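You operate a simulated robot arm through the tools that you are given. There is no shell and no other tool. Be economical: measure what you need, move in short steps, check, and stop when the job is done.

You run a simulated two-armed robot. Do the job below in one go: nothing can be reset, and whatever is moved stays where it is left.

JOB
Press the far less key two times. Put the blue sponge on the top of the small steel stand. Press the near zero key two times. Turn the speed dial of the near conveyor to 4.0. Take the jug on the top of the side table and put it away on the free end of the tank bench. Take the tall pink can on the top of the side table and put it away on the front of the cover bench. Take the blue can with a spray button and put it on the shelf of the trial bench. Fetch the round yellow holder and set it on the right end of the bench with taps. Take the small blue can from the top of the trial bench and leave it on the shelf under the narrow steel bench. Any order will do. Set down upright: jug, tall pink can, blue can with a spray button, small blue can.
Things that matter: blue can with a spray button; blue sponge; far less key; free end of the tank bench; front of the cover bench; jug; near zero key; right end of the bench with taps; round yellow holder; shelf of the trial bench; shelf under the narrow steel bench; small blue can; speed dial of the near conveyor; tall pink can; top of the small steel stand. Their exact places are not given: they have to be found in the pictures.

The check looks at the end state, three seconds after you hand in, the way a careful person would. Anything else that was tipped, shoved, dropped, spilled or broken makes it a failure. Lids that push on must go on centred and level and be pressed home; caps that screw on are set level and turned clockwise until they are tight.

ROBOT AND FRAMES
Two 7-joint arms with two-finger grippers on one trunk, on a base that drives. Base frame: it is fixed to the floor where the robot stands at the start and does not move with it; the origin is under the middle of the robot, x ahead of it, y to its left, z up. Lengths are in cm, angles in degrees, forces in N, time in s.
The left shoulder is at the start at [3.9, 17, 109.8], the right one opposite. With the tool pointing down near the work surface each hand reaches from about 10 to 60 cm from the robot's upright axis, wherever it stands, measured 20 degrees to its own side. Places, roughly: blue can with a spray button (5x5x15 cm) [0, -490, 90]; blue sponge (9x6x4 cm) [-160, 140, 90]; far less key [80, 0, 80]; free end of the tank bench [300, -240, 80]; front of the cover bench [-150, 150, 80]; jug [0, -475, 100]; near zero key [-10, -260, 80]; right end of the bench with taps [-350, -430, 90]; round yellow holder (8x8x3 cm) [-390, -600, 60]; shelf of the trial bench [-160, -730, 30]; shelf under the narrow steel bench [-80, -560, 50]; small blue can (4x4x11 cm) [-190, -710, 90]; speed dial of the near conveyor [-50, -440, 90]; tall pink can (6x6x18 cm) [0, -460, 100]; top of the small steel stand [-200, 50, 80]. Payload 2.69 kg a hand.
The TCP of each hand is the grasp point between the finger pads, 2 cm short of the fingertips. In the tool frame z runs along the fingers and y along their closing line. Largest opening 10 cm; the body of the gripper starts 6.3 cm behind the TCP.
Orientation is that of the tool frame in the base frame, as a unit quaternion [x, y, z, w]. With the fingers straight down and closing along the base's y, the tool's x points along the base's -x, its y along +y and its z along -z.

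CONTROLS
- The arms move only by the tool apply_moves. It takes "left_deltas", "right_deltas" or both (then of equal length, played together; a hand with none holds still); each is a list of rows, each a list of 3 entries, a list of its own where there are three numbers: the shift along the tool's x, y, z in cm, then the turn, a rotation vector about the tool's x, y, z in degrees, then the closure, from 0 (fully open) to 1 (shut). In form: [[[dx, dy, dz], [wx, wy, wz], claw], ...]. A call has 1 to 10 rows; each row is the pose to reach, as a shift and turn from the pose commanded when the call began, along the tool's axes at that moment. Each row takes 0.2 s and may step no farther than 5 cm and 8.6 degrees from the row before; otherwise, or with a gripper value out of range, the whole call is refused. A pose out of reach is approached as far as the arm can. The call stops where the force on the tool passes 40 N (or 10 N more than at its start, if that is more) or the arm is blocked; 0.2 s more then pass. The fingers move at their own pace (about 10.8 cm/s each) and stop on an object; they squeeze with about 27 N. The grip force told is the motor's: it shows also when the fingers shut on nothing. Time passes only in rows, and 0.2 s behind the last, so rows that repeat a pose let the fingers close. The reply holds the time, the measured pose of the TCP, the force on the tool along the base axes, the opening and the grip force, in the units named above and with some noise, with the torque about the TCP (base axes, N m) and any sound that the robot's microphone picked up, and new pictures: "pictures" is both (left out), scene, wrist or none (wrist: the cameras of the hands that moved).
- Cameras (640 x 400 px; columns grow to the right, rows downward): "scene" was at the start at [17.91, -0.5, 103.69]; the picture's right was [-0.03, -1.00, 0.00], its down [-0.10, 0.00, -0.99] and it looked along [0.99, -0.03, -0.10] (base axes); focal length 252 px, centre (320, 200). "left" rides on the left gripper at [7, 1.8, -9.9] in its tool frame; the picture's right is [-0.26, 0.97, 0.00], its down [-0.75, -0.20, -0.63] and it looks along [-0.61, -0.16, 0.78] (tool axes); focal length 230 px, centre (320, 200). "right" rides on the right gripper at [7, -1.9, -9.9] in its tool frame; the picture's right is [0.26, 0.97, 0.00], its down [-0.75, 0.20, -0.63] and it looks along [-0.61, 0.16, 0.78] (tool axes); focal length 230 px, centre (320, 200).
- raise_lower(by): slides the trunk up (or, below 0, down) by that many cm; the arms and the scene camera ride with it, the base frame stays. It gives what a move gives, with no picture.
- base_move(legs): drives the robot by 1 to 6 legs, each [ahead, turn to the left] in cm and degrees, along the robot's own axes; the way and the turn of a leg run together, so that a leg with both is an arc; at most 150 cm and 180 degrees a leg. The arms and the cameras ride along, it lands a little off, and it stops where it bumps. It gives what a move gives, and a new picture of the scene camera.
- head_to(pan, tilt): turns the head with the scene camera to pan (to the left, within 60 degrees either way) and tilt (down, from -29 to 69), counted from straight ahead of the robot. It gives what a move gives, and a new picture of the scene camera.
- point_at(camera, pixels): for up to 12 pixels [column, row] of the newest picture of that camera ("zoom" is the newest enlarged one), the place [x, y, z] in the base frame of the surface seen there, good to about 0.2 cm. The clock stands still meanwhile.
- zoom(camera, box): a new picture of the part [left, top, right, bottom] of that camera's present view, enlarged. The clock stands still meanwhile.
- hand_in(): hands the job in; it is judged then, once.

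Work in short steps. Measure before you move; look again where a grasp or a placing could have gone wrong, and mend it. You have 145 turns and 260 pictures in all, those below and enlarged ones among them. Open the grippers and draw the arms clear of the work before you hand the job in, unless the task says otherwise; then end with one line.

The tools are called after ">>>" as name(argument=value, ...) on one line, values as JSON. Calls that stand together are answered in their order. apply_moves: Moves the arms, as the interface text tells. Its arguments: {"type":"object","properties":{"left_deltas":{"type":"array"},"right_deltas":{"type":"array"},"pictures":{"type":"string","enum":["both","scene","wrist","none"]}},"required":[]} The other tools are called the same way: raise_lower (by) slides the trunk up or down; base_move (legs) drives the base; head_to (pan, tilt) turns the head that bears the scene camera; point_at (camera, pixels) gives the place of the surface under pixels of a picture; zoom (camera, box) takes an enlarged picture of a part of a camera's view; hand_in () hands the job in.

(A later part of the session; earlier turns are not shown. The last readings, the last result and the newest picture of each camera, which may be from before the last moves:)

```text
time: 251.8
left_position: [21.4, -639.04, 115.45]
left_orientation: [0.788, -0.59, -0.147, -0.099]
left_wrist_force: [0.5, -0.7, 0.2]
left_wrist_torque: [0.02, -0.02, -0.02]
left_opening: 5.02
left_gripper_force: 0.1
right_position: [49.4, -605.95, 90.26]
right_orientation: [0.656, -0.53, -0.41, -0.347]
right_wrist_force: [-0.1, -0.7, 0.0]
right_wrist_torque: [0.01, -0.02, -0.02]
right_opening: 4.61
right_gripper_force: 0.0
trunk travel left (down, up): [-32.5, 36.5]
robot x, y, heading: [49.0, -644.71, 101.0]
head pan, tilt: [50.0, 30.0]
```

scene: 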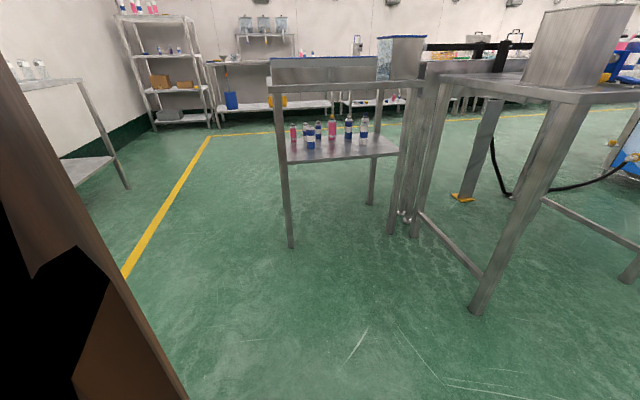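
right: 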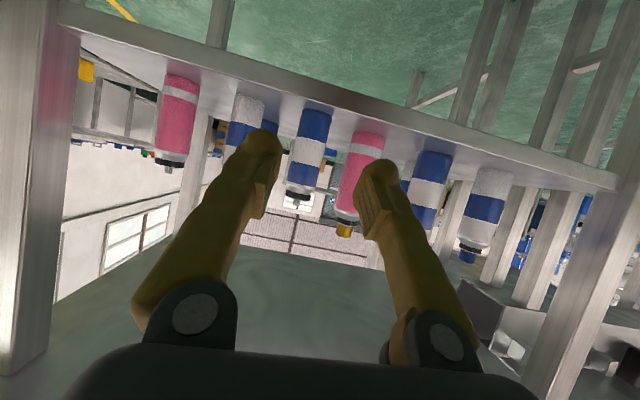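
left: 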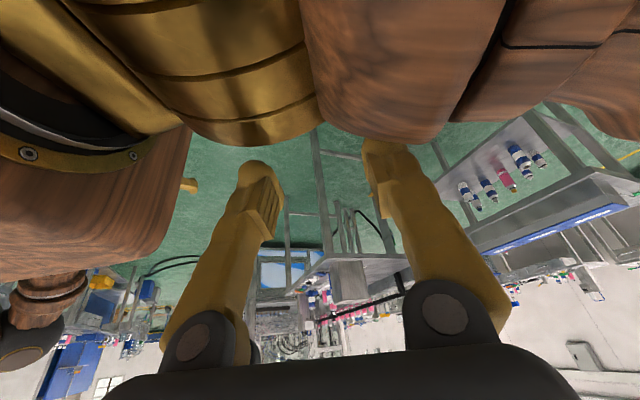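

Free now. I'll bring the left hand well forward and straighten it to tool-down.

>>> apply_moves(left_deltas=[[[-3, 0, 1], [0, 0, 0], 0.5], [[-6, 0, 2], [0, 0, 0], 0.5], [[-9, 0, 3.1], [0, 4, 0], 0.5], [[-12, 0, 4.2], [0, 8, 0], 0.5], [[-15.5, -1, 5.4], [0, 13, 0], 0], [[-19, -1, 6.6], [0, 18, 0], 0], [[-22, -1, 7.6], [0, 18, 0], 0], [[-24, -1, 8.3], [0, 18, 0], 0]], pictures="none")

>>> base_move(legs=[[0, -25.2], [147, 0], [0, 86.2]])

>>> head_to(pan=0, tilt=15)

```text
time: 253.6
left_position: [15.17, -614.42, 116.2]
left_orientation: [0.801, -0.597, -0.026, -0.01]
left_wrist_force: [-0.4, -0.2, 0.4]
left_wrist_torque: [-0.01, 0.03, -0.04]
left_opening: 10.0
left_gripper_force: 0.1
right_position: [49.55, -605.89, 90.14]
right_orientation: [0.657, -0.53, -0.411, -0.345]
right_wrist_force: [0.1, -0.5, 0.2]
right_wrist_torque: [0.03, 0.01, -0.03]
right_opening: 4.61
right_gripper_force: 0.1
trunk travel left (down, up): [-32.5, 36.5]
robot x, y, heading: [48.65, -644.63, 101.7]
head pan, tilt: [50.0, 30.0]
```

```text
time: 266.0
left_position: [41.11, -516.52, 116.2]
left_orientation: [0.993, -0.113, -0.026, 0.004]
left_wrist_force: [-0.3, -0.3, 0.2]
left_wrist_torque: [0.01, -0.08, 0.01]
left_opening: 9.99
left_gripper_force: 0.0
right_position: [50.82, -482.52, 90.33]
right_orientation: [0.834, -0.126, -0.529, -0.091]
right_wrist_force: [0.3, 0.6, 0.7]
right_wrist_torque: [0.0, 0.01, 0.0]
right_opening: 4.62
right_gripper_force: 0.0
trunk travel left (down, up): [-32.5, 36.5]
robot x, y, heading: [84.69, -501.69, 161.7]
head pan, tilt: [50.0, 30.0]
```

scene: 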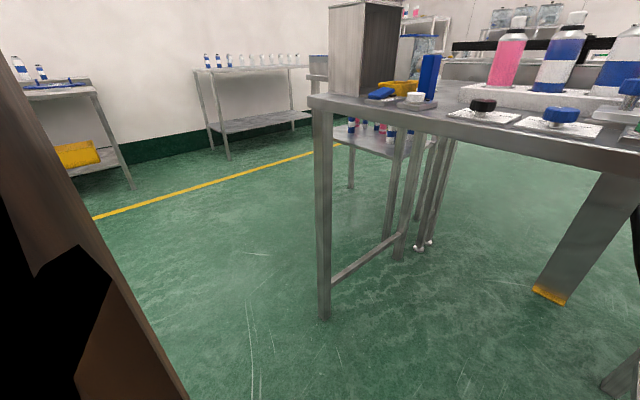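

```text
time: 267.1
left_position: [42.79, -517.0, 116.78]
left_orientation: [0.993, -0.113, -0.035, 0.003]
left_wrist_force: [-0.7, 0.4, -0.2]
left_wrist_torque: [-0.03, 0.01, -0.05]
left_opening: 10.03
left_gripper_force: 0.0
right_position: [52.05, -482.6, 90.92]
right_orientation: [0.83, -0.127, -0.536, -0.093]
right_wrist_force: [-0.2, -0.9, -0.5]
right_wrist_torque: [-0.02, -0.02, 0.0]
right_opening: 4.61
right_gripper_force: 0.1
trunk travel left (down, up): [-32.5, 36.5]
robot x, y, heading: [84.98, -501.85, 161.7]
head pan, tilt: [0.0, 15.0]
```

scene: 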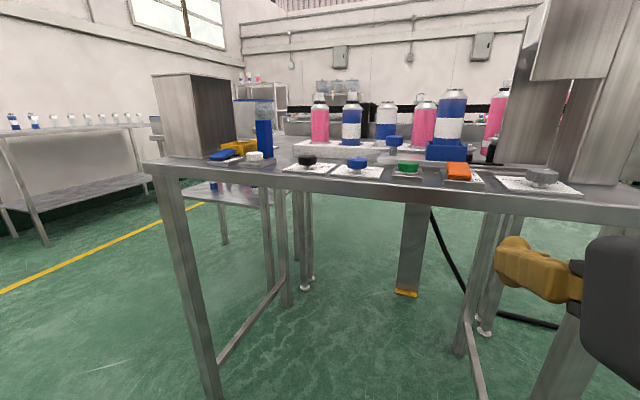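

I'm at the side table now. I'll zoom to identify jug, pink can and spray can, and see what lies to the right.

>>> zoom(camera="scene", box=[220, 70, 540, 220])

>>> head_to(pan=-25, tilt=20)

```text
2.00 times, centred on (380, 145) of scene
```

zoom: 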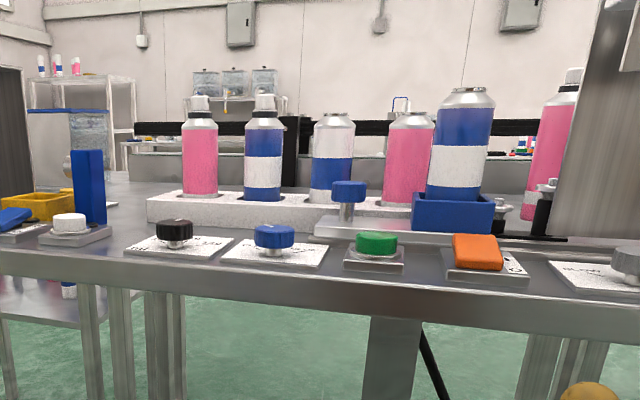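

```text
time: 268.0
left_position: [42.91, -517.09, 116.88]
left_orientation: [0.993, -0.114, -0.036, 0.003]
left_wrist_force: [0.6, -1.3, 0.0]
left_wrist_torque: [0.02, -0.02, 0.0]
left_opening: 9.97
left_gripper_force: 0.0
right_position: [52.13, -482.6, 90.81]
right_orientation: [0.831, -0.125, -0.535, -0.094]
right_wrist_force: [0.1, -0.6, -0.5]
right_wrist_torque: [0.01, 0.0, 0.04]
right_opening: 4.58
right_gripper_force: 0.1
trunk travel left (down, up): [-32.5, 36.5]
robot x, y, heading: [84.6, -501.97, 161.3]
head pan, tilt: [-25.0, 20.0]
```

scene: 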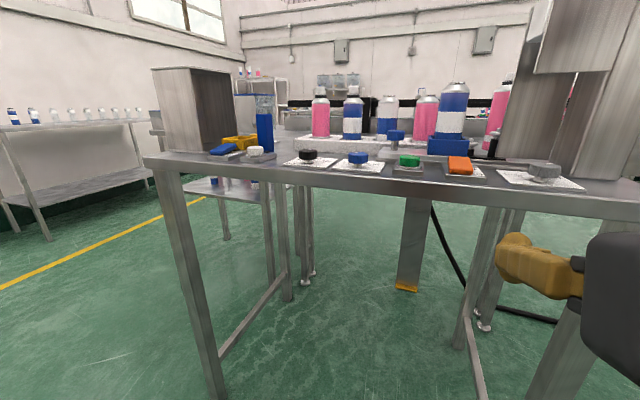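

The rack holds pink and blue cans with spray buttons; the blue one with a white button is at (353,118). I'll refresh the view with full-frame and measure.

>>> zoom(camera="scene", box=[0, 0, 640, 400])

```text
1.00 times, centred on (320, 200) of scene (not enlarged: the box is as wide or as high as the picture)
```

zoom: 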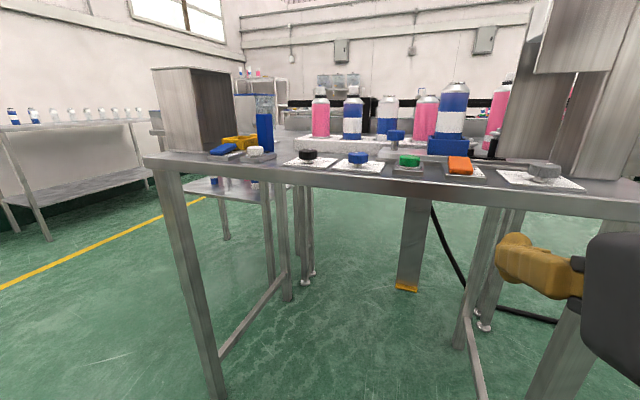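

I'll measure the cans and table edge in this view.

>>> point_at(camera="scene", pixels=[[353, 125], [353, 98], [320, 120], [388, 118], [425, 115], [453, 125], [497, 110], [320, 142], [200, 162], [390, 185], [520, 100], [550, 60]])

```text
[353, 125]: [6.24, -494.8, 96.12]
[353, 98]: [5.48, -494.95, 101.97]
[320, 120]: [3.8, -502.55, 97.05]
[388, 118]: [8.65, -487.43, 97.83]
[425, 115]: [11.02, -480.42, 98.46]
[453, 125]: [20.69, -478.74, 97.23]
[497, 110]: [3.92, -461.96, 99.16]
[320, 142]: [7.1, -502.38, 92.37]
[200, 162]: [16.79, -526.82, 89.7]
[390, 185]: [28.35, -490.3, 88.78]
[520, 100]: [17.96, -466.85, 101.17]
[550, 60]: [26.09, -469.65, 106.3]
```

A big steel object stands at right (570,90). I'll pan the head further right and up to see it.

>>> head_to(pan=-35, tilt=5)

>>> zoom(camera="scene", box=[0, 0, 640, 400])

```text
time: 268.8
left_position: [42.91, -517.05, 116.87]
left_orientation: [0.993, -0.114, -0.035, 0.003]
left_wrist_force: [0.1, -0.3, -0.5]
left_wrist_torque: [0.0, 0.01, -0.04]
left_opening: 10.01
left_gripper_force: 0.1
right_position: [51.92, -482.48, 91.05]
right_orientation: [0.828, -0.13, -0.537, -0.094]
right_wrist_force: [-1.2, 0.4, -0.8]
right_wrist_torque: [0.02, -0.04, 0.03]
right_opening: 4.62
right_gripper_force: 0.0
trunk travel left (down, up): [-32.5, 36.5]
robot x, y, heading: [84.23, -501.44, 161.6]
head pan, tilt: [-35.0, 5.0]
```

scene: 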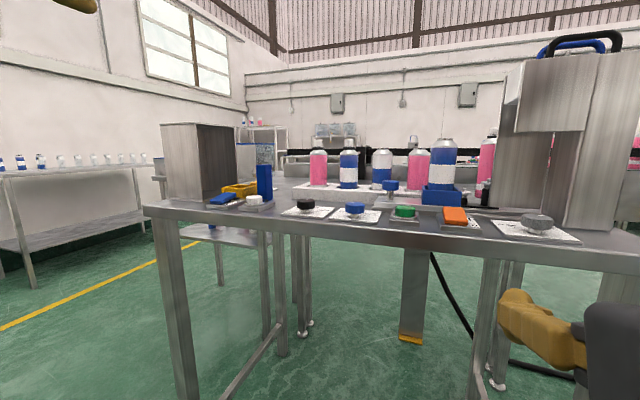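

```text
1.00 times, centred on (320, 200) of scene (not enlarged: the box is as wide or as high as the picture)
```

zoom: 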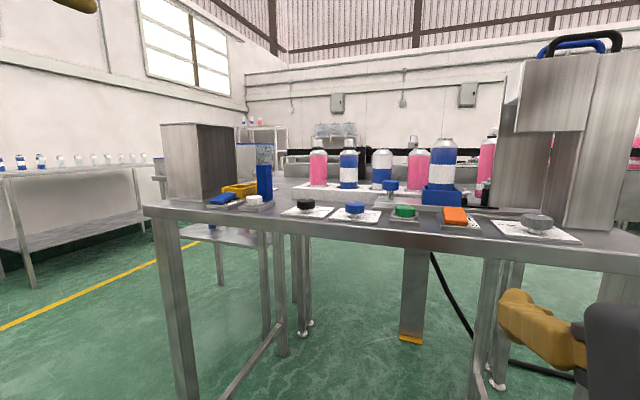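

The head pan seems hindered, so I'll back off 20 cm and turn the base right 25° to see the right side.

>>> base_move(legs=[[-20, 0], [0, -30]])

>>> zoom(camera="scene", box=[160, 50, 480, 250])

```text
time: 271.9
left_position: [59.61, -500.26, 116.82]
left_orientation: [0.928, -0.37, -0.035, -0.006]
left_wrist_force: [0.2, 1.0, -0.3]
left_wrist_torque: [-0.03, -0.02, -0.03]
left_opening: 10.0
left_gripper_force: 0.1
right_position: [84.8, -475.14, 90.68]
right_orientation: [0.767, -0.34, -0.493, -0.23]
right_wrist_force: [0.3, 0.6, -0.3]
right_wrist_torque: [0.0, 0.02, -0.01]
right_opening: 4.57
right_gripper_force: 0.0
trunk travel left (down, up): [-32.5, 36.5]
robot x, y, heading: [102.96, -507.95, 131.7]
head pan, tilt: [-35.0, 5.0]
```

scene: 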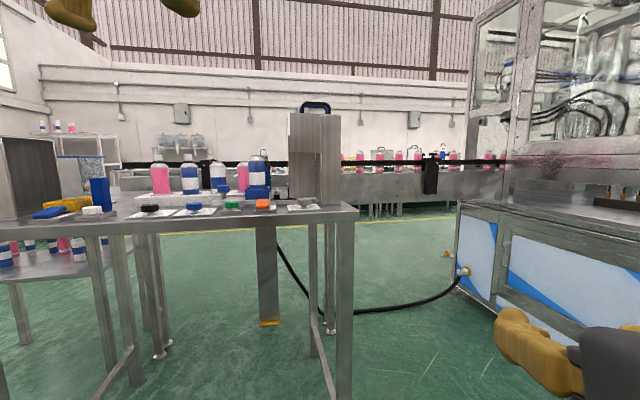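

```text
2.00 times, centred on (320, 150) of scene
```

zoom: 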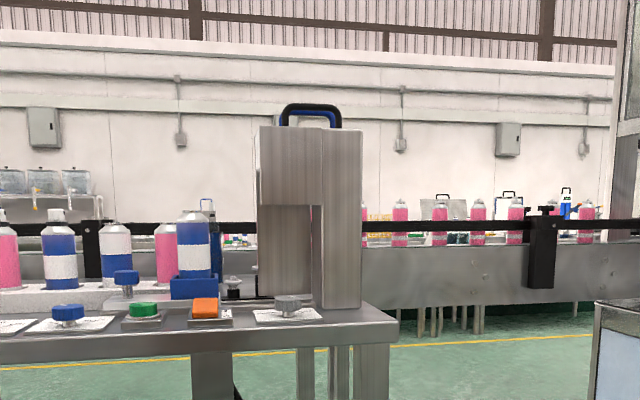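

To see behind the items I'll raise the trunk 36 cm and look down over the table.

>>> raise_lower(by=36)

>>> head_to(pan=0, tilt=30)

>>> zoom(camera="scene", box=[100, 20, 420, 220])

```text
time: 275.4
left_position: [60.72, -501.58, 153.29]
left_orientation: [0.929, -0.368, -0.043, -0.01]
left_wrist_force: [-0.3, -0.5, 0.4]
left_wrist_torque: [-0.01, -0.03, 0.03]
left_opening: 10.01
left_gripper_force: 0.1
right_position: [85.14, -474.43, 127.28]
right_orientation: [0.751, -0.353, -0.499, -0.248]
right_wrist_force: [0.1, -0.2, 0.1]
right_wrist_torque: [-0.01, -0.04, 0.0]
right_opening: 4.6
right_gripper_force: 0.0
trunk travel left (down, up): [-68.5, 0.5]
robot x, y, heading: [103.39, -507.62, 131.7]
head pan, tilt: [-35.0, 5.0]
```

```text
time: 276.4
left_position: [60.66, -501.59, 153.32]
left_orientation: [0.928, -0.369, -0.044, -0.01]
left_wrist_force: [-0.9, -0.3, -0.9]
left_wrist_torque: [0.0, 0.0, -0.01]
left_opening: 10.02
left_gripper_force: 0.1
right_position: [85.19, -475.02, 127.08]
right_orientation: [0.756, -0.345, -0.498, -0.247]
right_wrist_force: [-0.1, -0.3, 0.1]
right_wrist_torque: [-0.02, -0.02, 0.0]
right_opening: 4.6
right_gripper_force: 0.2
trunk travel left (down, up): [-68.5, 0.5]
robot x, y, heading: [103.03, -508.37, 131.3]
head pan, tilt: [0.0, 30.0]
```

scene: 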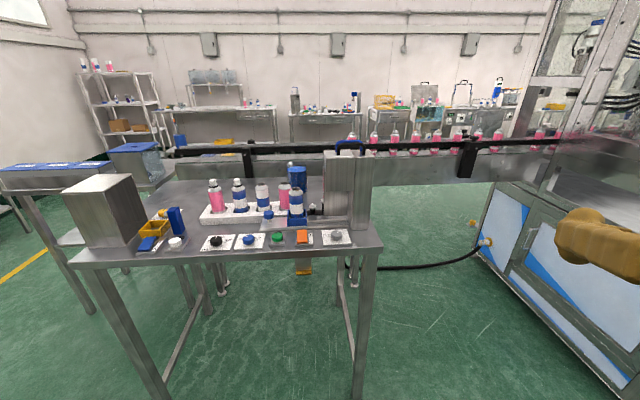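

```text
2.00 times, centred on (260, 120) of scene
```

zoom: 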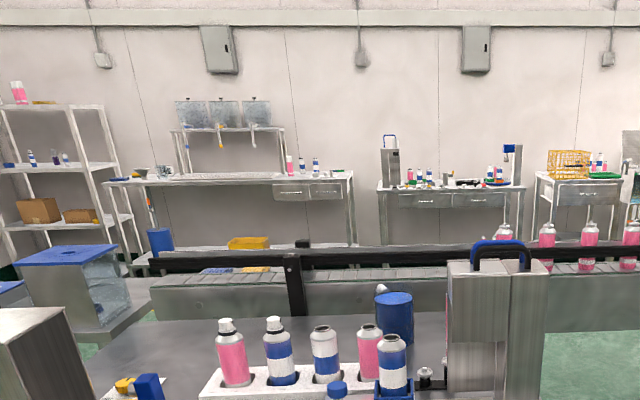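

Behind the rack stands a blue cylindrical vessel (likely the jug) at scene (297,177). I'll zoom and measure it.

>>> zoom(camera="scene", box=[190, 130, 390, 255])

>>> point_at(camera="zoom", pixels=[[345, 125], [320, 110], [340, 150], [155, 170], [85, 175], [235, 190], [300, 190], [340, 230], [440, 110], [530, 110], [420, 250], [510, 60]])

```text
3.20 times, centred on (290, 192) of scene
```

zoom: 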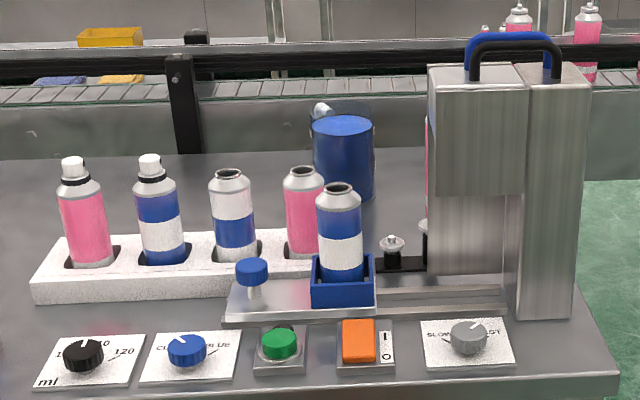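

```text
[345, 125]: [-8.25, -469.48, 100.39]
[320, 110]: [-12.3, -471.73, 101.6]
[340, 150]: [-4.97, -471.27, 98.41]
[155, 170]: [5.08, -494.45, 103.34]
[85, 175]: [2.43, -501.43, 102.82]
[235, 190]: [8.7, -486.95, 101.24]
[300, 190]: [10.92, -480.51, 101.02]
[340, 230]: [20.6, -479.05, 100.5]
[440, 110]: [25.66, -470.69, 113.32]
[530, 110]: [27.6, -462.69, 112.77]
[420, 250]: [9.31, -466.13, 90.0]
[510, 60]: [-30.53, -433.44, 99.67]
```

The jug seems to be the clear vessel with blue liquid near [−8,−470], best reached from the table's north end. I'll measure the hose and machine on that side.

>>> point_at(camera="scene", pixels=[[350, 268], [400, 267], [440, 262], [470, 252], [484, 242], [486, 270], [560, 330], [610, 385], [365, 390], [345, 350], [430, 180], [372, 190]])

```text
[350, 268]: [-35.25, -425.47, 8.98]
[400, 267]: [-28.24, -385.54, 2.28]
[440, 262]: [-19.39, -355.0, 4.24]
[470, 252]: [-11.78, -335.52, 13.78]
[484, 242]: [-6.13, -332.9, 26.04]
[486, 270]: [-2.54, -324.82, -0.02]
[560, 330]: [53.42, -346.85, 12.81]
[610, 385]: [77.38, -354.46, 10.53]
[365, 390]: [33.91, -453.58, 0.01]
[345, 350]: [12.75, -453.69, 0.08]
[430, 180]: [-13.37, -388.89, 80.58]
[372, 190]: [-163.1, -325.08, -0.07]
```

Plan: first the spray can from the east with the right hand (already tilted), then pink can and jug later from the north end. I'll reposition to about [72,−533] facing 162°.

>>> base_move(legs=[[0, 87.7], [39.5, 0], [0, -57], [8, 0]])

>>> raise_lower(by=-20)

>>> head_to(pan=-10, tilt=20)

```text
time: 285.8
left_position: [34.6, -549.49, 154.3]
left_orientation: [0.992, -0.113, -0.063, -0.001]
left_wrist_force: [-0.7, 0.6, -0.3]
left_wrist_torque: [0.05, 0.03, -0.04]
left_opening: 9.99
left_gripper_force: 0.0
right_position: [39.66, -512.81, 125.5]
right_orientation: [0.833, -0.152, -0.521, -0.111]
right_wrist_force: [-0.1, -0.8, 0.8]
right_wrist_torque: [-0.02, 0.02, 0.02]
right_opening: 4.6
right_gripper_force: 0.1
trunk travel left (down, up): [-68.5, 0.5]
robot x, y, heading: [69.41, -532.83, 160.0]
head pan, tilt: [0.0, 30.0]
stopped in leg 4: the robot was blocked; the commanded pose is now the measured one
```

scene: 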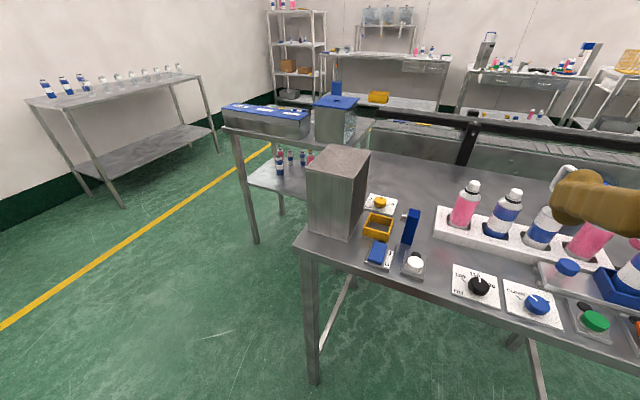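

```text
time: 288.0
left_position: [33.77, -549.1, 134.05]
left_orientation: [0.992, -0.114, -0.059, 0.0]
left_wrist_force: [-0.8, 0.1, 0.2]
left_wrist_torque: [-0.02, -0.02, -0.02]
left_opening: 9.99
left_gripper_force: 0.0
right_position: [39.05, -512.7, 105.38]
right_orientation: [0.835, -0.151, -0.518, -0.11]
right_wrist_force: [0.8, -0.3, -0.4]
right_wrist_torque: [-0.01, 0.04, 0.01]
right_opening: 4.58
right_gripper_force: 0.1
trunk travel left (down, up): [-48.5, 20.5]
robot x, y, heading: [69.69, -532.33, 159.8]
head pan, tilt: [0.0, 30.0]
```

```text
time: 288.7
left_position: [33.86, -549.06, 134.23]
left_orientation: [0.992, -0.112, -0.06, 0.0]
left_wrist_force: [0.1, -0.3, -0.5]
left_wrist_torque: [-0.02, 0.05, -0.03]
left_opening: 10.01
left_gripper_force: 0.0
right_position: [38.9, -512.74, 105.59]
right_orientation: [0.833, -0.158, -0.52, -0.105]
right_wrist_force: [0.7, 0.0, 0.8]
right_wrist_torque: [0.02, 0.0, 0.01]
right_opening: 4.61
right_gripper_force: 0.0
trunk travel left (down, up): [-48.5, 20.5]
robot x, y, heading: [69.56, -532.41, 159.9]
head pan, tilt: [-10.0, 20.0]
```

scene: 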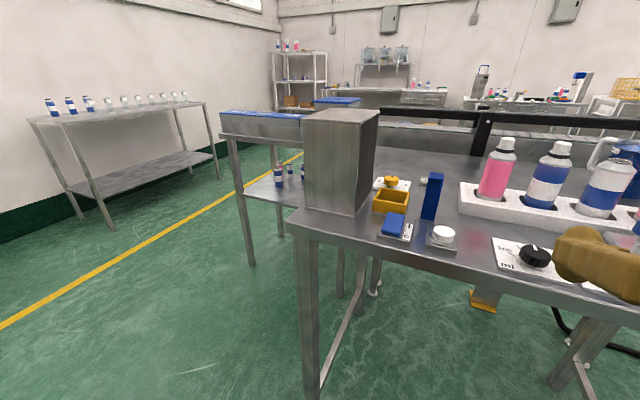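

The reported pan and the view disagree, so the folded right arm probably presses the head and caused the "blocked" stop. I'll measure the spray can, then extend the right hand forward and up.

>>> point_at(camera="scene", pixels=[[548, 180], [537, 178], [562, 182], [553, 152], [552, 160], [535, 203], [497, 175], [605, 185], [475, 200], [520, 222]])

>>> apply_moves(right_deltas=[[[-2, 0, 3], [0, 0, 0], 0.4], [[-3, 0, 6], [0, 0, 0], 0.4], [[-4, 0, 9], [0, 0, 0], 0.4], [[-5, 0, 11], [0, 0, 0], 0.4], [[-5, 0, 11], [0, 0, 0], 0.4]], pictures="scene")

```text
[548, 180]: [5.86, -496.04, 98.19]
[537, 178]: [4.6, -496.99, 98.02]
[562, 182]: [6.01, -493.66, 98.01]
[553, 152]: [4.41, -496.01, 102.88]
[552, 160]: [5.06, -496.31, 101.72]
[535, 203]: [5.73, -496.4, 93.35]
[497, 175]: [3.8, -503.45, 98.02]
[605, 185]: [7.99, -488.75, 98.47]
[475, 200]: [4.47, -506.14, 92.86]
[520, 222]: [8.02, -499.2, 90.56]
```

```text
time: 289.9
left_position: [33.82, -549.14, 134.06]
left_orientation: [0.992, -0.112, -0.059, 0.0]
left_wrist_force: [-0.3, 0.4, 0.0]
left_wrist_torque: [-0.02, 0.02, 0.01]
left_opening: 9.99
left_gripper_force: 0.1
right_position: [28.78, -509.17, 106.55]
right_orientation: [0.825, -0.14, -0.536, -0.111]
right_wrist_force: [0.1, 0.5, -0.4]
right_wrist_torque: [0.0, -0.02, -0.01]
right_opening: 5.99
right_gripper_force: 0.1
trunk travel left (down, up): [-48.5, 20.5]
robot x, y, heading: [69.81, -532.41, 160.0]
head pan, tilt: [-10.0, 20.0]
```

scene: 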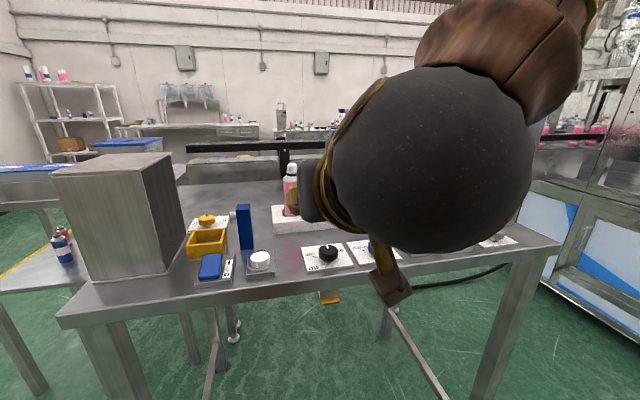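

The head is free again, so the folded arm was the cause. Spray can centre is about [3.8,−494.5]; I'll drive 12 cm closer.

>>> base_move(legs=[[12, 0]])

>>> zoom(camera="right", box=[0, 0, 640, 400])

```text
time: 291.1
left_position: [21.91, -544.72, 134.05]
left_orientation: [0.992, -0.112, -0.056, 0.001]
left_wrist_force: [-1.1, 0.8, -0.7]
left_wrist_torque: [-0.01, -0.07, -0.05]
left_opening: 10.02
left_gripper_force: 0.0
right_position: [16.93, -504.86, 106.47]
right_orientation: [0.827, -0.14, -0.533, -0.11]
right_wrist_force: [-1.2, -0.8, 0.6]
right_wrist_torque: [-0.03, -0.06, 0.06]
right_opening: 5.99
right_gripper_force: 0.1
trunk travel left (down, up): [-48.5, 20.5]
robot x, y, heading: [58.03, -528.17, 159.9]
head pan, tilt: [-10.0, 20.0]
```

scene: 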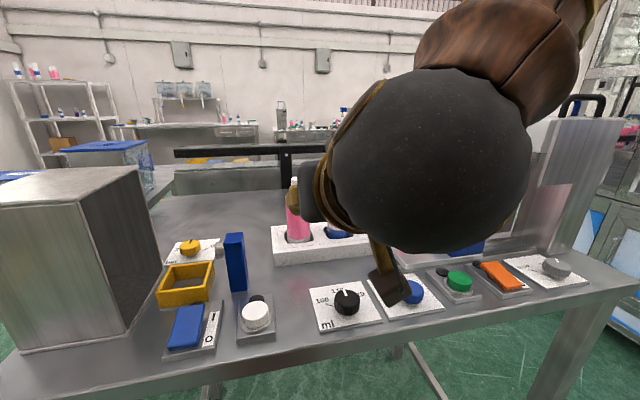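

```text
1.00 times, centred on (320, 200) of right (not enlarged: the box is as wide or as high as the picture)
```

zoom: 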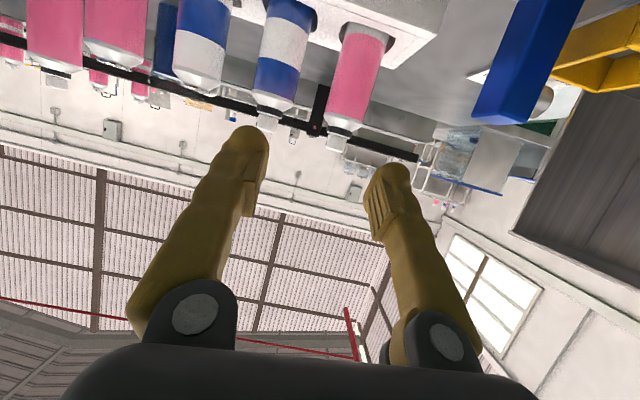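

I'll measure knob heights along the path and the can from the wrist camera.

>>> point_at(camera="scene", pixels=[[345, 293], [412, 286], [380, 290], [375, 300]])

>>> point_at(camera="right", pixels=[[285, 45], [265, 50], [305, 52], [276, 100], [355, 80], [205, 50], [270, 115]])

```text
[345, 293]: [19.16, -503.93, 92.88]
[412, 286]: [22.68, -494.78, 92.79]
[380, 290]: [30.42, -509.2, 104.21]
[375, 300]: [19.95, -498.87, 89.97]
```

```text
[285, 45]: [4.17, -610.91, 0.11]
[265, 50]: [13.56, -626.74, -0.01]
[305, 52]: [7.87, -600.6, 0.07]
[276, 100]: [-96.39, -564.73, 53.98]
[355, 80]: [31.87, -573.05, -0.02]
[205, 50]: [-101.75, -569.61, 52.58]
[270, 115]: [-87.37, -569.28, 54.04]
```

Knob tops are at z 92.9, under the wrist camera's path. I'll shift sideways, then advance along the tool axis to the can and look before closing.

>>> apply_moves(right_deltas=[[[0.2, -2.5, 0], [0, 0, 0], 0.4], [[0.5, -4.9, 0], [0, 0, 0], 0.4], [[0.5, -4.9, 4], [0, 0, 0], 0.4], [[0.5, -4.9, 8], [0, 0, 0], 0.4], [[0.5, -4.9, 11], [0, 0, 0], 0.4], [[0.5, -4.9, 11], [0, 0, 0], 0.4]], pictures="wrist")

>>> point_at(camera="right", pixels=[[330, 80], [310, 80], [350, 80], [320, 120], [250, 80], [420, 80]])

```text
time: 292.5
left_position: [24.32, -545.6, 134.4]
left_orientation: [0.991, -0.112, -0.067, -0.001]
left_wrist_force: [0.2, 0.1, -0.2]
left_wrist_torque: [-0.01, -0.02, 0.01]
left_opening: 10.01
left_gripper_force: 0.0
right_position: [11.28, -497.43, 102.81]
right_orientation: [0.821, -0.141, -0.541, -0.113]
right_wrist_force: [-0.6, 0.1, -0.8]
right_wrist_torque: [-0.02, -0.01, -0.01]
right_opening: 5.97
right_gripper_force: 0.1
trunk travel left (down, up): [-48.5, 20.5]
robot x, y, heading: [57.99, -528.37, 159.8]
head pan, tilt: [-10.0, 20.0]
```

right: 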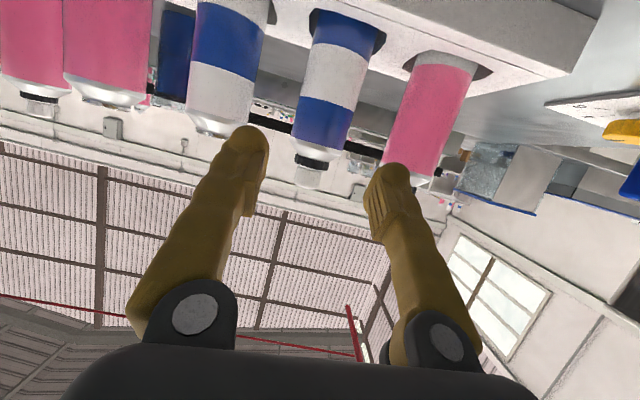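

```text
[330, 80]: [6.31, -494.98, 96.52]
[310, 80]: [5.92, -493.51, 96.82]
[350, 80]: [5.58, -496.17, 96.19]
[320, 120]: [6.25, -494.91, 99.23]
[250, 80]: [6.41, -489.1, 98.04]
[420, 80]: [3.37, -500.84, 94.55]
```

The can is centred between the fingers, with 8.9 cm to go. I'll advance, close, and check.

>>> apply_moves(right_deltas=[[[0.4, -0.15, 3], [0, 0, 0], 0.4], [[0.4, -0.15, 6], [0, 0, 0], 0.4], [[0.4, -0.15, 8.8], [0, 0, 0], 0.4], [[0.4, -0.15, 8.8], [0, 0, 0], 0.4], [[0.4, -0.15, 8.8], [0, 0, 0], 1], [[0.4, -0.15, 8.8], [0, 0, 0], 1], [[0.4, -0.15, 8.8], [0, 0, 0], 1]], pictures="wrist")

```text
time: 294.1
left_position: [24.26, -545.68, 134.53]
left_orientation: [0.991, -0.113, -0.067, -0.001]
left_wrist_force: [0.8, 0.1, 0.2]
left_wrist_torque: [0.01, -0.01, -0.02]
left_opening: 10.01
left_gripper_force: 0.0
right_position: [3.96, -494.52, 99.04]
right_orientation: [0.821, -0.141, -0.542, -0.112]
right_wrist_force: [0.4, -1.7, 1.6]
right_wrist_torque: [-0.18, 0.05, 0.0]
right_opening: 3.96
right_gripper_force: 27.5
trunk travel left (down, up): [-48.5, 20.5]
robot x, y, heading: [57.87, -528.27, 160.0]
head pan, tilt: [-10.0, 20.0]
```

right: 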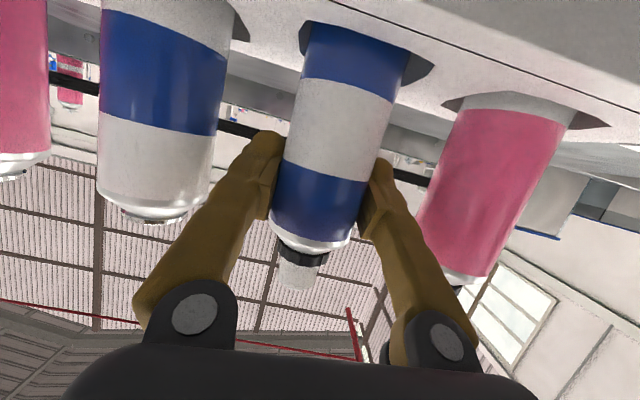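

Gripped at 3.96 cm. I'll lift 18 cm straight up out of the rack.

>>> apply_moves(right_deltas=[[[-3.3, -0.1, -1.4], [0, 0, 0], 1], [[-6.6, -0.2, -2.8], [0, 0, 0], 1], [[-9.9, -0.3, -4.2], [0, 0, 0], 1], [[-13.3, -0.4, -5.6], [0, 0, 0], 1], [[-16.6, -0.6, -7], [0, 0, 0], 1], [[-16.6, -0.6, -7], [0, 0, 0], 1]])

```text
time: 295.5
left_position: [24.24, -545.64, 134.37]
left_orientation: [0.991, -0.113, -0.066, -0.001]
left_wrist_force: [-1.3, -0.6, 0.2]
left_wrist_torque: [0.0, 0.06, 0.02]
left_opening: 9.99
left_gripper_force: 0.0
right_position: [3.92, -494.23, 117.1]
right_orientation: [0.821, -0.138, -0.542, -0.111]
right_wrist_force: [-0.5, -0.1, -2.6]
right_wrist_torque: [-0.01, 0.01, 0.0]
right_opening: 3.95
right_gripper_force: 26.9
trunk travel left (down, up): [-48.5, 20.5]
robot x, y, heading: [58.11, -528.44, 160.0]
head pan, tilt: [-10.0, 20.0]
```

scene: 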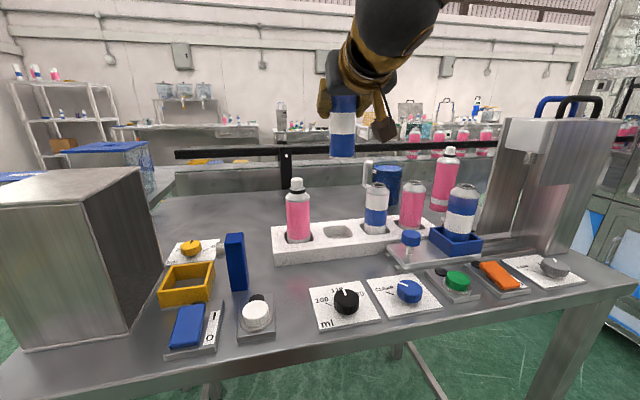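
right: 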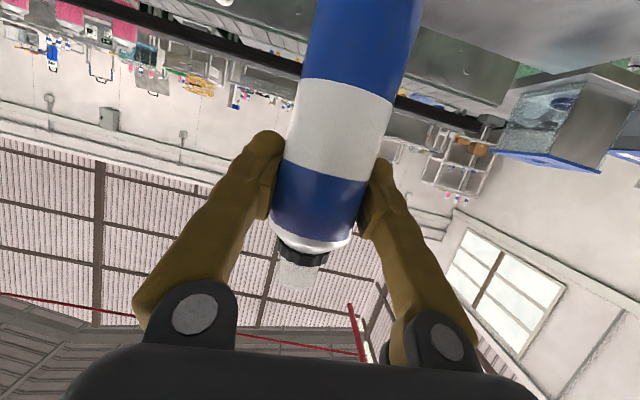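

The can is lifted clear. I'll measure its bottom, and also the tall pink can and jug for later.

>>> point_at(camera="scene", pixels=[[342, 156], [335, 156], [350, 156], [343, 115], [445, 180], [450, 152], [437, 205], [385, 185], [370, 165], [398, 172], [385, 168]])

>>> zoom(camera="scene", box=[320, 120, 500, 240])

```text
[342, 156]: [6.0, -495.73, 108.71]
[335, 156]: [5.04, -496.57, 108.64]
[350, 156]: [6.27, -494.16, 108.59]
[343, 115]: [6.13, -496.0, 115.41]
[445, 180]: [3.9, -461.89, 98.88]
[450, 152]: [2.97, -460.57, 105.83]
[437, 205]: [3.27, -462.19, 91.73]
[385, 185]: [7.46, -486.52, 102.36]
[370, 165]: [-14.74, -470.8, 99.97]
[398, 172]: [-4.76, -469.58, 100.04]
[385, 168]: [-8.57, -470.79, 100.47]
```

```text
3.33 times, centred on (410, 180) of scene
```

zoom: 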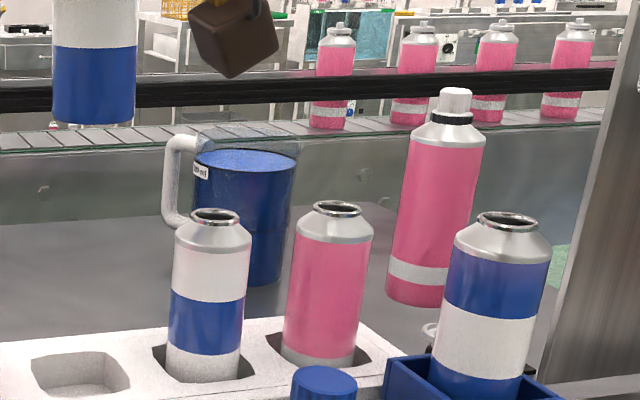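

Bottom of the can is 8.45 cm below the TCP. I'll back off and drive round towards the trial bench front.

>>> base_move(legs=[[-60, 0], [0, 77.4], [122, 0], [0, -60.9], [140, 0]])

>>> raise_lower(by=-48)

```text
time: 317.5
left_position: [-120.5, -667.9, 134.39]
left_orientation: [0.998, 0.023, -0.066, 0.008]
left_wrist_force: [-0.3, -0.3, -0.1]
left_wrist_torque: [-0.02, -0.01, 0.01]
left_opening: 10.01
left_gripper_force: 0.0
right_position: [-153.95, -623.91, 117.0]
right_orientation: [0.833, -0.028, -0.552, -0.038]
right_wrist_force: [-0.4, 0.0, -1.5]
right_wrist_torque: [0.0, 0.04, -0.01]
right_opening: 3.89
right_gripper_force: 25.9
trunk travel left (down, up): [-48.5, 20.5]
robot x, y, heading: [-92.14, -642.23, 175.3]
head pan, tilt: [-10.0, 20.0]
```

scene: 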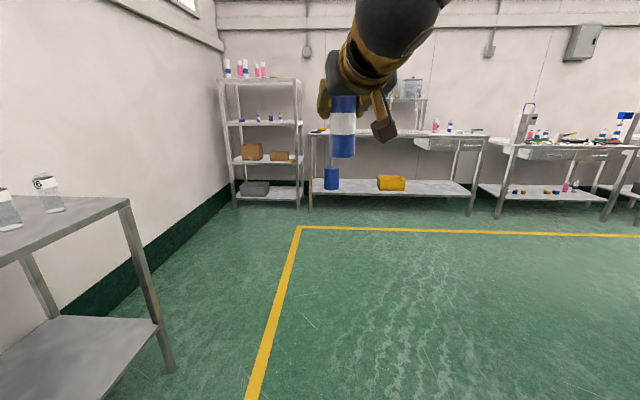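

```text
refused: -48 is not a number from -40 to 40
```

I'll lower the trunk in two goes, turn to face the trial bench, then lower the arm.

>>> raise_lower(by=-38)

>>> raise_lower(by=-10)

>>> base_move(legs=[[0, 76.7]])

```text
time: 321.2
left_position: [-118.38, -668.2, 96.8]
left_orientation: [0.997, 0.023, -0.075, 0.008]
left_wrist_force: [0.5, -0.1, -0.8]
left_wrist_torque: [-0.01, -0.01, -0.01]
left_opening: 10.0
left_gripper_force: 0.2
right_position: [-151.92, -624.02, 80.1]
right_orientation: [0.828, -0.027, -0.559, -0.037]
right_wrist_force: [0.2, -1.1, -1.9]
right_wrist_torque: [-0.02, -0.01, -0.02]
right_opening: 3.9
right_gripper_force: 27.0
trunk travel left (down, up): [-10.5, 58.5]
robot x, y, heading: [-92.5, -642.36, 175.6]
head pan, tilt: [-10.0, 20.0]
```

```text
time: 322.5
left_position: [-118.31, -668.12, 86.84]
left_orientation: [0.997, 0.023, -0.075, 0.007]
left_wrist_force: [-0.1, -0.6, -0.3]
left_wrist_torque: [0.04, 0.0, 0.0]
left_opening: 10.01
left_gripper_force: 0.1
right_position: [-151.84, -624.21, 70.02]
right_orientation: [0.827, -0.027, -0.56, -0.037]
right_wrist_force: [0.1, 0.3, -1.8]
right_wrist_torque: [-0.01, 0.01, 0.01]
right_opening: 3.89
right_gripper_force: 27.2
trunk travel left (down, up): [-0.5, 68.5]
robot x, y, heading: [-92.52, -642.27, 175.6]
head pan, tilt: [-10.0, 20.0]
```

```text
time: 326.3
left_position: [-73.71, -673.47, 86.81]
left_orientation: [0.772, 0.632, -0.054, 0.053]
left_wrist_force: [0.7, -0.1, -0.1]
left_wrist_torque: [-0.01, -0.01, 0.01]
left_opening: 9.99
left_gripper_force: 0.1
right_position: [-124.42, -695.49, 70.06]
right_orientation: [0.669, 0.488, -0.464, 0.314]
right_wrist_force: [0.2, -0.1, -0.6]
right_wrist_torque: [0.06, 0.0, 0.0]
right_opening: 3.94
right_gripper_force: 27.4
trunk travel left (down, up): [-0.5, 68.5]
robot x, y, heading: [-93.31, -642.12, -108.8]
head pan, tilt: [-10.0, 20.0]
```

scene: 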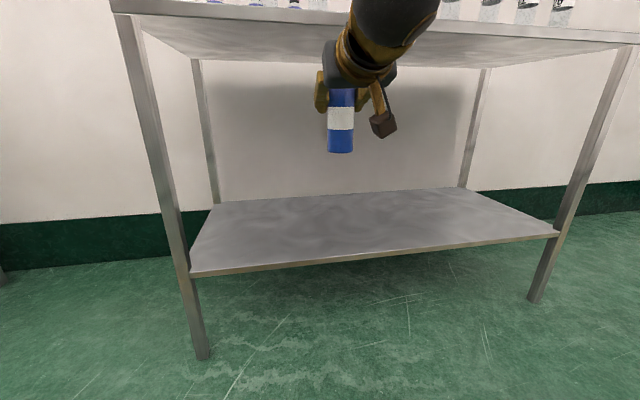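

The can hangs in front of the empty shelf. I'll measure the shelf edge and surface below.

>>> point_at(camera="scene", pixels=[[340, 258], [340, 225], [340, 205], [200, 272], [556, 232], [340, 152], [420, 215], [560, 50], [335, 152]])

```text
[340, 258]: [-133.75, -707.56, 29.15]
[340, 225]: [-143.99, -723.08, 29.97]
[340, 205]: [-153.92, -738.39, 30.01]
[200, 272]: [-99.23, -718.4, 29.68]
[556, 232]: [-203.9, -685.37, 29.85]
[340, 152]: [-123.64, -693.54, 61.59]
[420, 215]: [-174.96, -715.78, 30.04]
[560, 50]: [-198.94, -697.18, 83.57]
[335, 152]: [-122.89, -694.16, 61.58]
```

The shelf edge is 14 cm ahead of the can. I'll lower the arm 29 cm here, then drive in 24 cm.

>>> apply_moves(right_deltas=[[[3.9, 0.1, 1.5], [0, 0, 0], 1], [[7.7, 0.3, 3.1], [0, 0, 0], 1], [[11.6, 0.4, 4.6], [0, 0, 0], 1], [[15.4, 0.6, 6.2], [0, 0, 0], 1], [[19.3, 0.7, 7.7], [0, 0, 0], 1], [[23.1, 0.9, 9.3], [0, 0, 0], 1], [[26.9, 1, 10.8], [0, 0, 0], 1], [[26.9, 1, 10.8], [0, 0, 0], 1]], pictures="none")

>>> base_move(legs=[[23, 0]])

```text
time: 328.1
left_position: [-73.19, -672.35, 87.14]
left_orientation: [0.771, 0.631, -0.061, 0.056]
left_wrist_force: [0.4, -0.2, -1.0]
left_wrist_torque: [-0.02, 0.04, 0.02]
left_opening: 10.0
left_gripper_force: 0.1
right_position: [-124.31, -695.01, 41.97]
right_orientation: [0.666, 0.485, -0.47, 0.318]
right_wrist_force: [0.4, -0.4, -1.1]
right_wrist_torque: [-0.01, 0.01, 0.02]
right_opening: 3.94
right_gripper_force: 27.1
trunk travel left (down, up): [-0.5, 68.5]
robot x, y, heading: [-93.02, -641.84, -108.6]
head pan, tilt: [-10.0, 20.0]
```

```text
time: 329.8
left_position: [-80.76, -694.27, 87.14]
left_orientation: [0.771, 0.631, -0.06, 0.056]
left_wrist_force: [-0.2, 0.5, 0.1]
left_wrist_torque: [-0.03, 0.02, 0.0]
left_opening: 10.02
left_gripper_force: 0.1
right_position: [-131.69, -717.19, 41.95]
right_orientation: [0.666, 0.485, -0.47, 0.318]
right_wrist_force: [0.2, -0.5, -1.5]
right_wrist_torque: [0.01, 0.01, 0.0]
right_opening: 3.94
right_gripper_force: 26.9
trunk travel left (down, up): [-0.5, 68.5]
robot x, y, heading: [-100.61, -663.94, -108.7]
head pan, tilt: [-10.0, 20.0]
```

scene: 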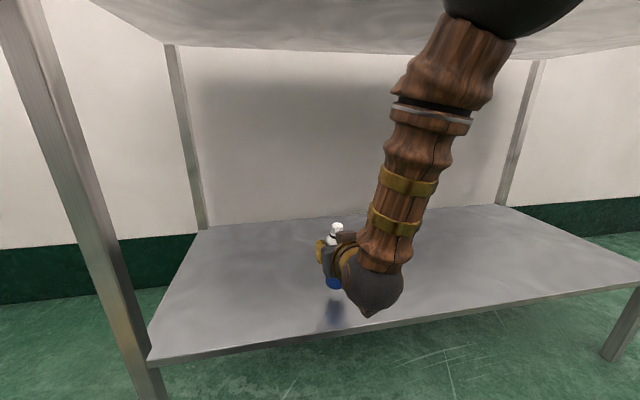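

The can is 3.5 cm above the shelf and 10 cm in. I'll level by 1.8°, lower to contact, release to 6 cm and retreat horizontally.

>>> apply_moves(right_deltas=[[[1.4, 0, 0.5], [0, 1.8, 0], 1], [[2.5, 0, 0.95], [0, 1.8, 0], 1], [[3.2, 0, 1.25], [0, 1.8, 0], 1], [[3.3, 0, 1.3], [0, 1.8, 0], 1], [[3.3, 0, 1.3], [0, 1.8, 0], 1]])

```text
time: 331.0
left_position: [-80.19, -693.12, 87.57]
left_orientation: [0.771, 0.63, -0.067, 0.061]
left_wrist_force: [0.7, 0.7, 0.0]
left_wrist_torque: [0.02, 0.03, 0.04]
left_opening: 10.0
left_gripper_force: 0.1
right_position: [-131.69, -716.63, 39.42]
right_orientation: [0.669, 0.487, -0.465, 0.314]
right_wrist_force: [0.0, 0.3, -1.1]
right_wrist_torque: [0.0, 0.04, -0.03]
right_opening: 3.92
right_gripper_force: 26.6
trunk travel left (down, up): [-0.5, 68.5]
robot x, y, heading: [-100.42, -664.17, -109.0]
head pan, tilt: [-10.0, 20.0]
```

scene: 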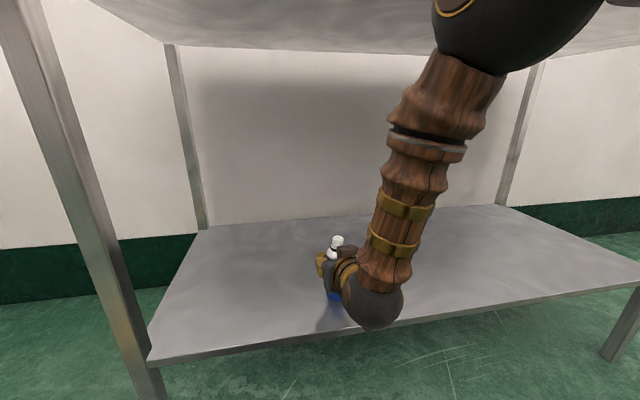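
right: 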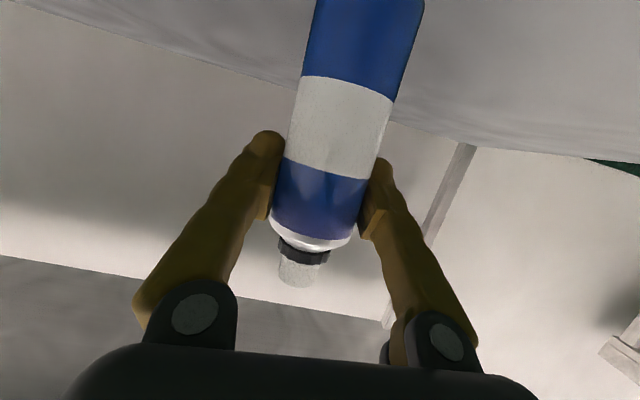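

1 cm remains. I'll lower it, release and retreat.

>>> apply_moves(right_deltas=[[[0.6, 0, 0.25], [0, 0, 0], 1], [[1.1, 0, 0.44], [0, 0, 0], 1], [[1.1, 0, 0.44], [0, 0, 0], 1], [[1.1, 0, 0.44], [0, 0, 0], 0.4], [[1.1, 0, 0.44], [0, 0, 0], 0.4], [[1.9, 0, -1.4], [0, 0, 0], 0.4], [[3, 0, -4.2], [0, 0, 0], 0.4], [[4.5, 0, -8], [0, 0, 0], 0.4], [[6.1, 0, -12], [0, 0, 0], 0.4], [[6.1, 0, -12], [0, 0, 0], 0.4]], pictures="wrist")

>>> base_move(legs=[[-35, 0]])

```text
time: 333.2
left_position: [-80.23, -693.1, 87.51]
left_orientation: [0.771, 0.63, -0.067, 0.061]
left_wrist_force: [0.6, -1.0, -0.3]
left_wrist_torque: [0.01, -0.02, 0.01]
left_opening: 9.99
left_gripper_force: 0.0
right_position: [-127.5, -703.69, 38.13]
right_orientation: [0.669, 0.488, -0.464, 0.314]
right_wrist_force: [-0.8, 1.1, 0.0]
right_wrist_torque: [0.01, -0.03, -0.04]
right_opening: 6.01
right_gripper_force: 0.1
trunk travel left (down, up): [-0.5, 68.5]
robot x, y, heading: [-100.57, -664.01, -108.3]
head pan, tilt: [-10.0, 20.0]
```

right: 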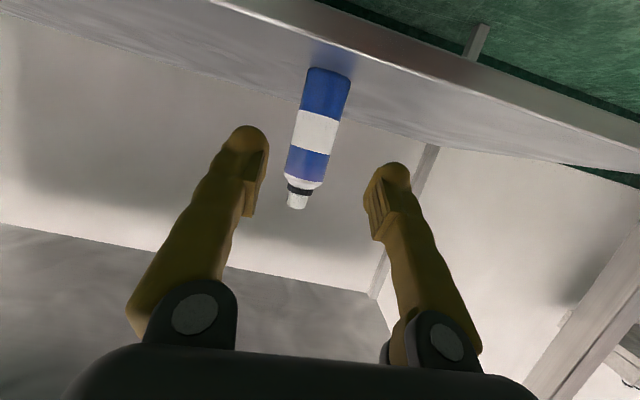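

```text
time: 335.5
left_position: [-69.14, -659.95, 87.47]
left_orientation: [0.771, 0.631, -0.067, 0.061]
left_wrist_force: [-0.4, -0.1, 0.0]
left_wrist_torque: [0.01, -0.01, -0.02]
left_opening: 10.01
left_gripper_force: 0.1
right_position: [-116.35, -670.84, 38.15]
right_orientation: [0.669, 0.488, -0.464, 0.314]
right_wrist_force: [0.0, -0.1, -0.5]
right_wrist_torque: [0.0, 0.05, 0.0]
right_opening: 6.01
right_gripper_force: 0.1
trunk travel left (down, up): [-0.5, 68.5]
robot x, y, heading: [-89.58, -630.97, -108.6]
head pan, tilt: [-10.0, 20.0]
```

scene: 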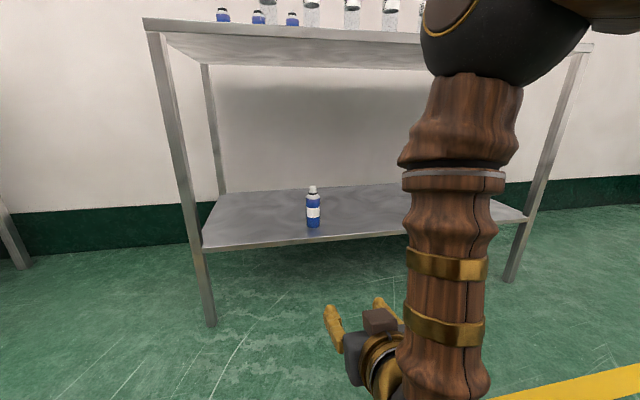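

The spray can stands upright on the trial shelf. Next is the yellow holder: I'll raise 22 cm and drive to the rack.

>>> raise_lower(by=25)

>>> base_move(legs=[[0, -72.2], [110, 0], [50, 0], [0, 11], [55, 0], [0, -28]])

```text
time: 338.1
left_position: [-68.61, -658.82, 112.76]
left_orientation: [0.77, 0.631, -0.074, 0.067]
left_wrist_force: [0.8, 0.5, -0.3]
left_wrist_torque: [0.02, 0.04, -0.04]
left_opening: 9.99
left_gripper_force: 0.1
right_position: [-116.08, -670.34, 63.96]
right_orientation: [0.665, 0.485, -0.47, 0.318]
right_wrist_force: [0.1, -0.4, -0.3]
right_wrist_torque: [0.03, 0.01, 0.01]
right_opening: 5.99
right_gripper_force: 0.1
trunk travel left (down, up): [-25.5, 43.5]
robot x, y, heading: [-89.82, -631.02, -108.8]
head pan, tilt: [-10.0, 20.0]
```

```text
time: 354.4
left_position: [-331.23, -659.2, 112.82]
left_orientation: [0.991, -0.092, -0.099, -0.005]
left_wrist_force: [0.1, 0.2, 0.4]
left_wrist_torque: [0.0, -0.02, 0.01]
left_opening: 9.99
left_gripper_force: 0.1
right_position: [-343.34, -611.85, 63.89]
right_orientation: [0.815, -0.122, -0.558, -0.103]
right_wrist_force: [0.6, 0.7, 0.5]
right_wrist_torque: [-0.01, 0.0, 0.0]
right_opening: 5.99
right_gripper_force: 0.1
trunk travel left (down, up): [-25.5, 43.5]
robot x, y, heading: [-304.02, -638.27, 162.2]
head pan, tilt: [-10.0, 20.0]
```

scene: 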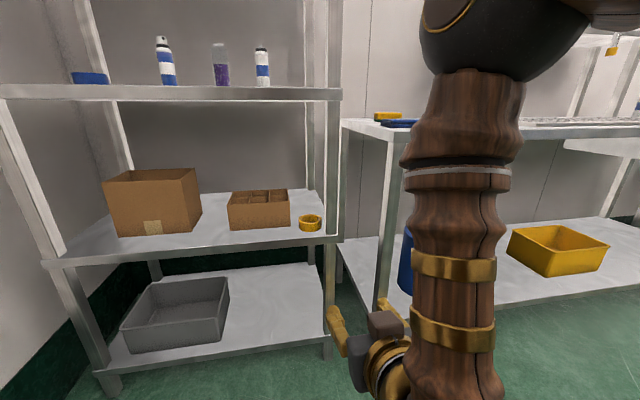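

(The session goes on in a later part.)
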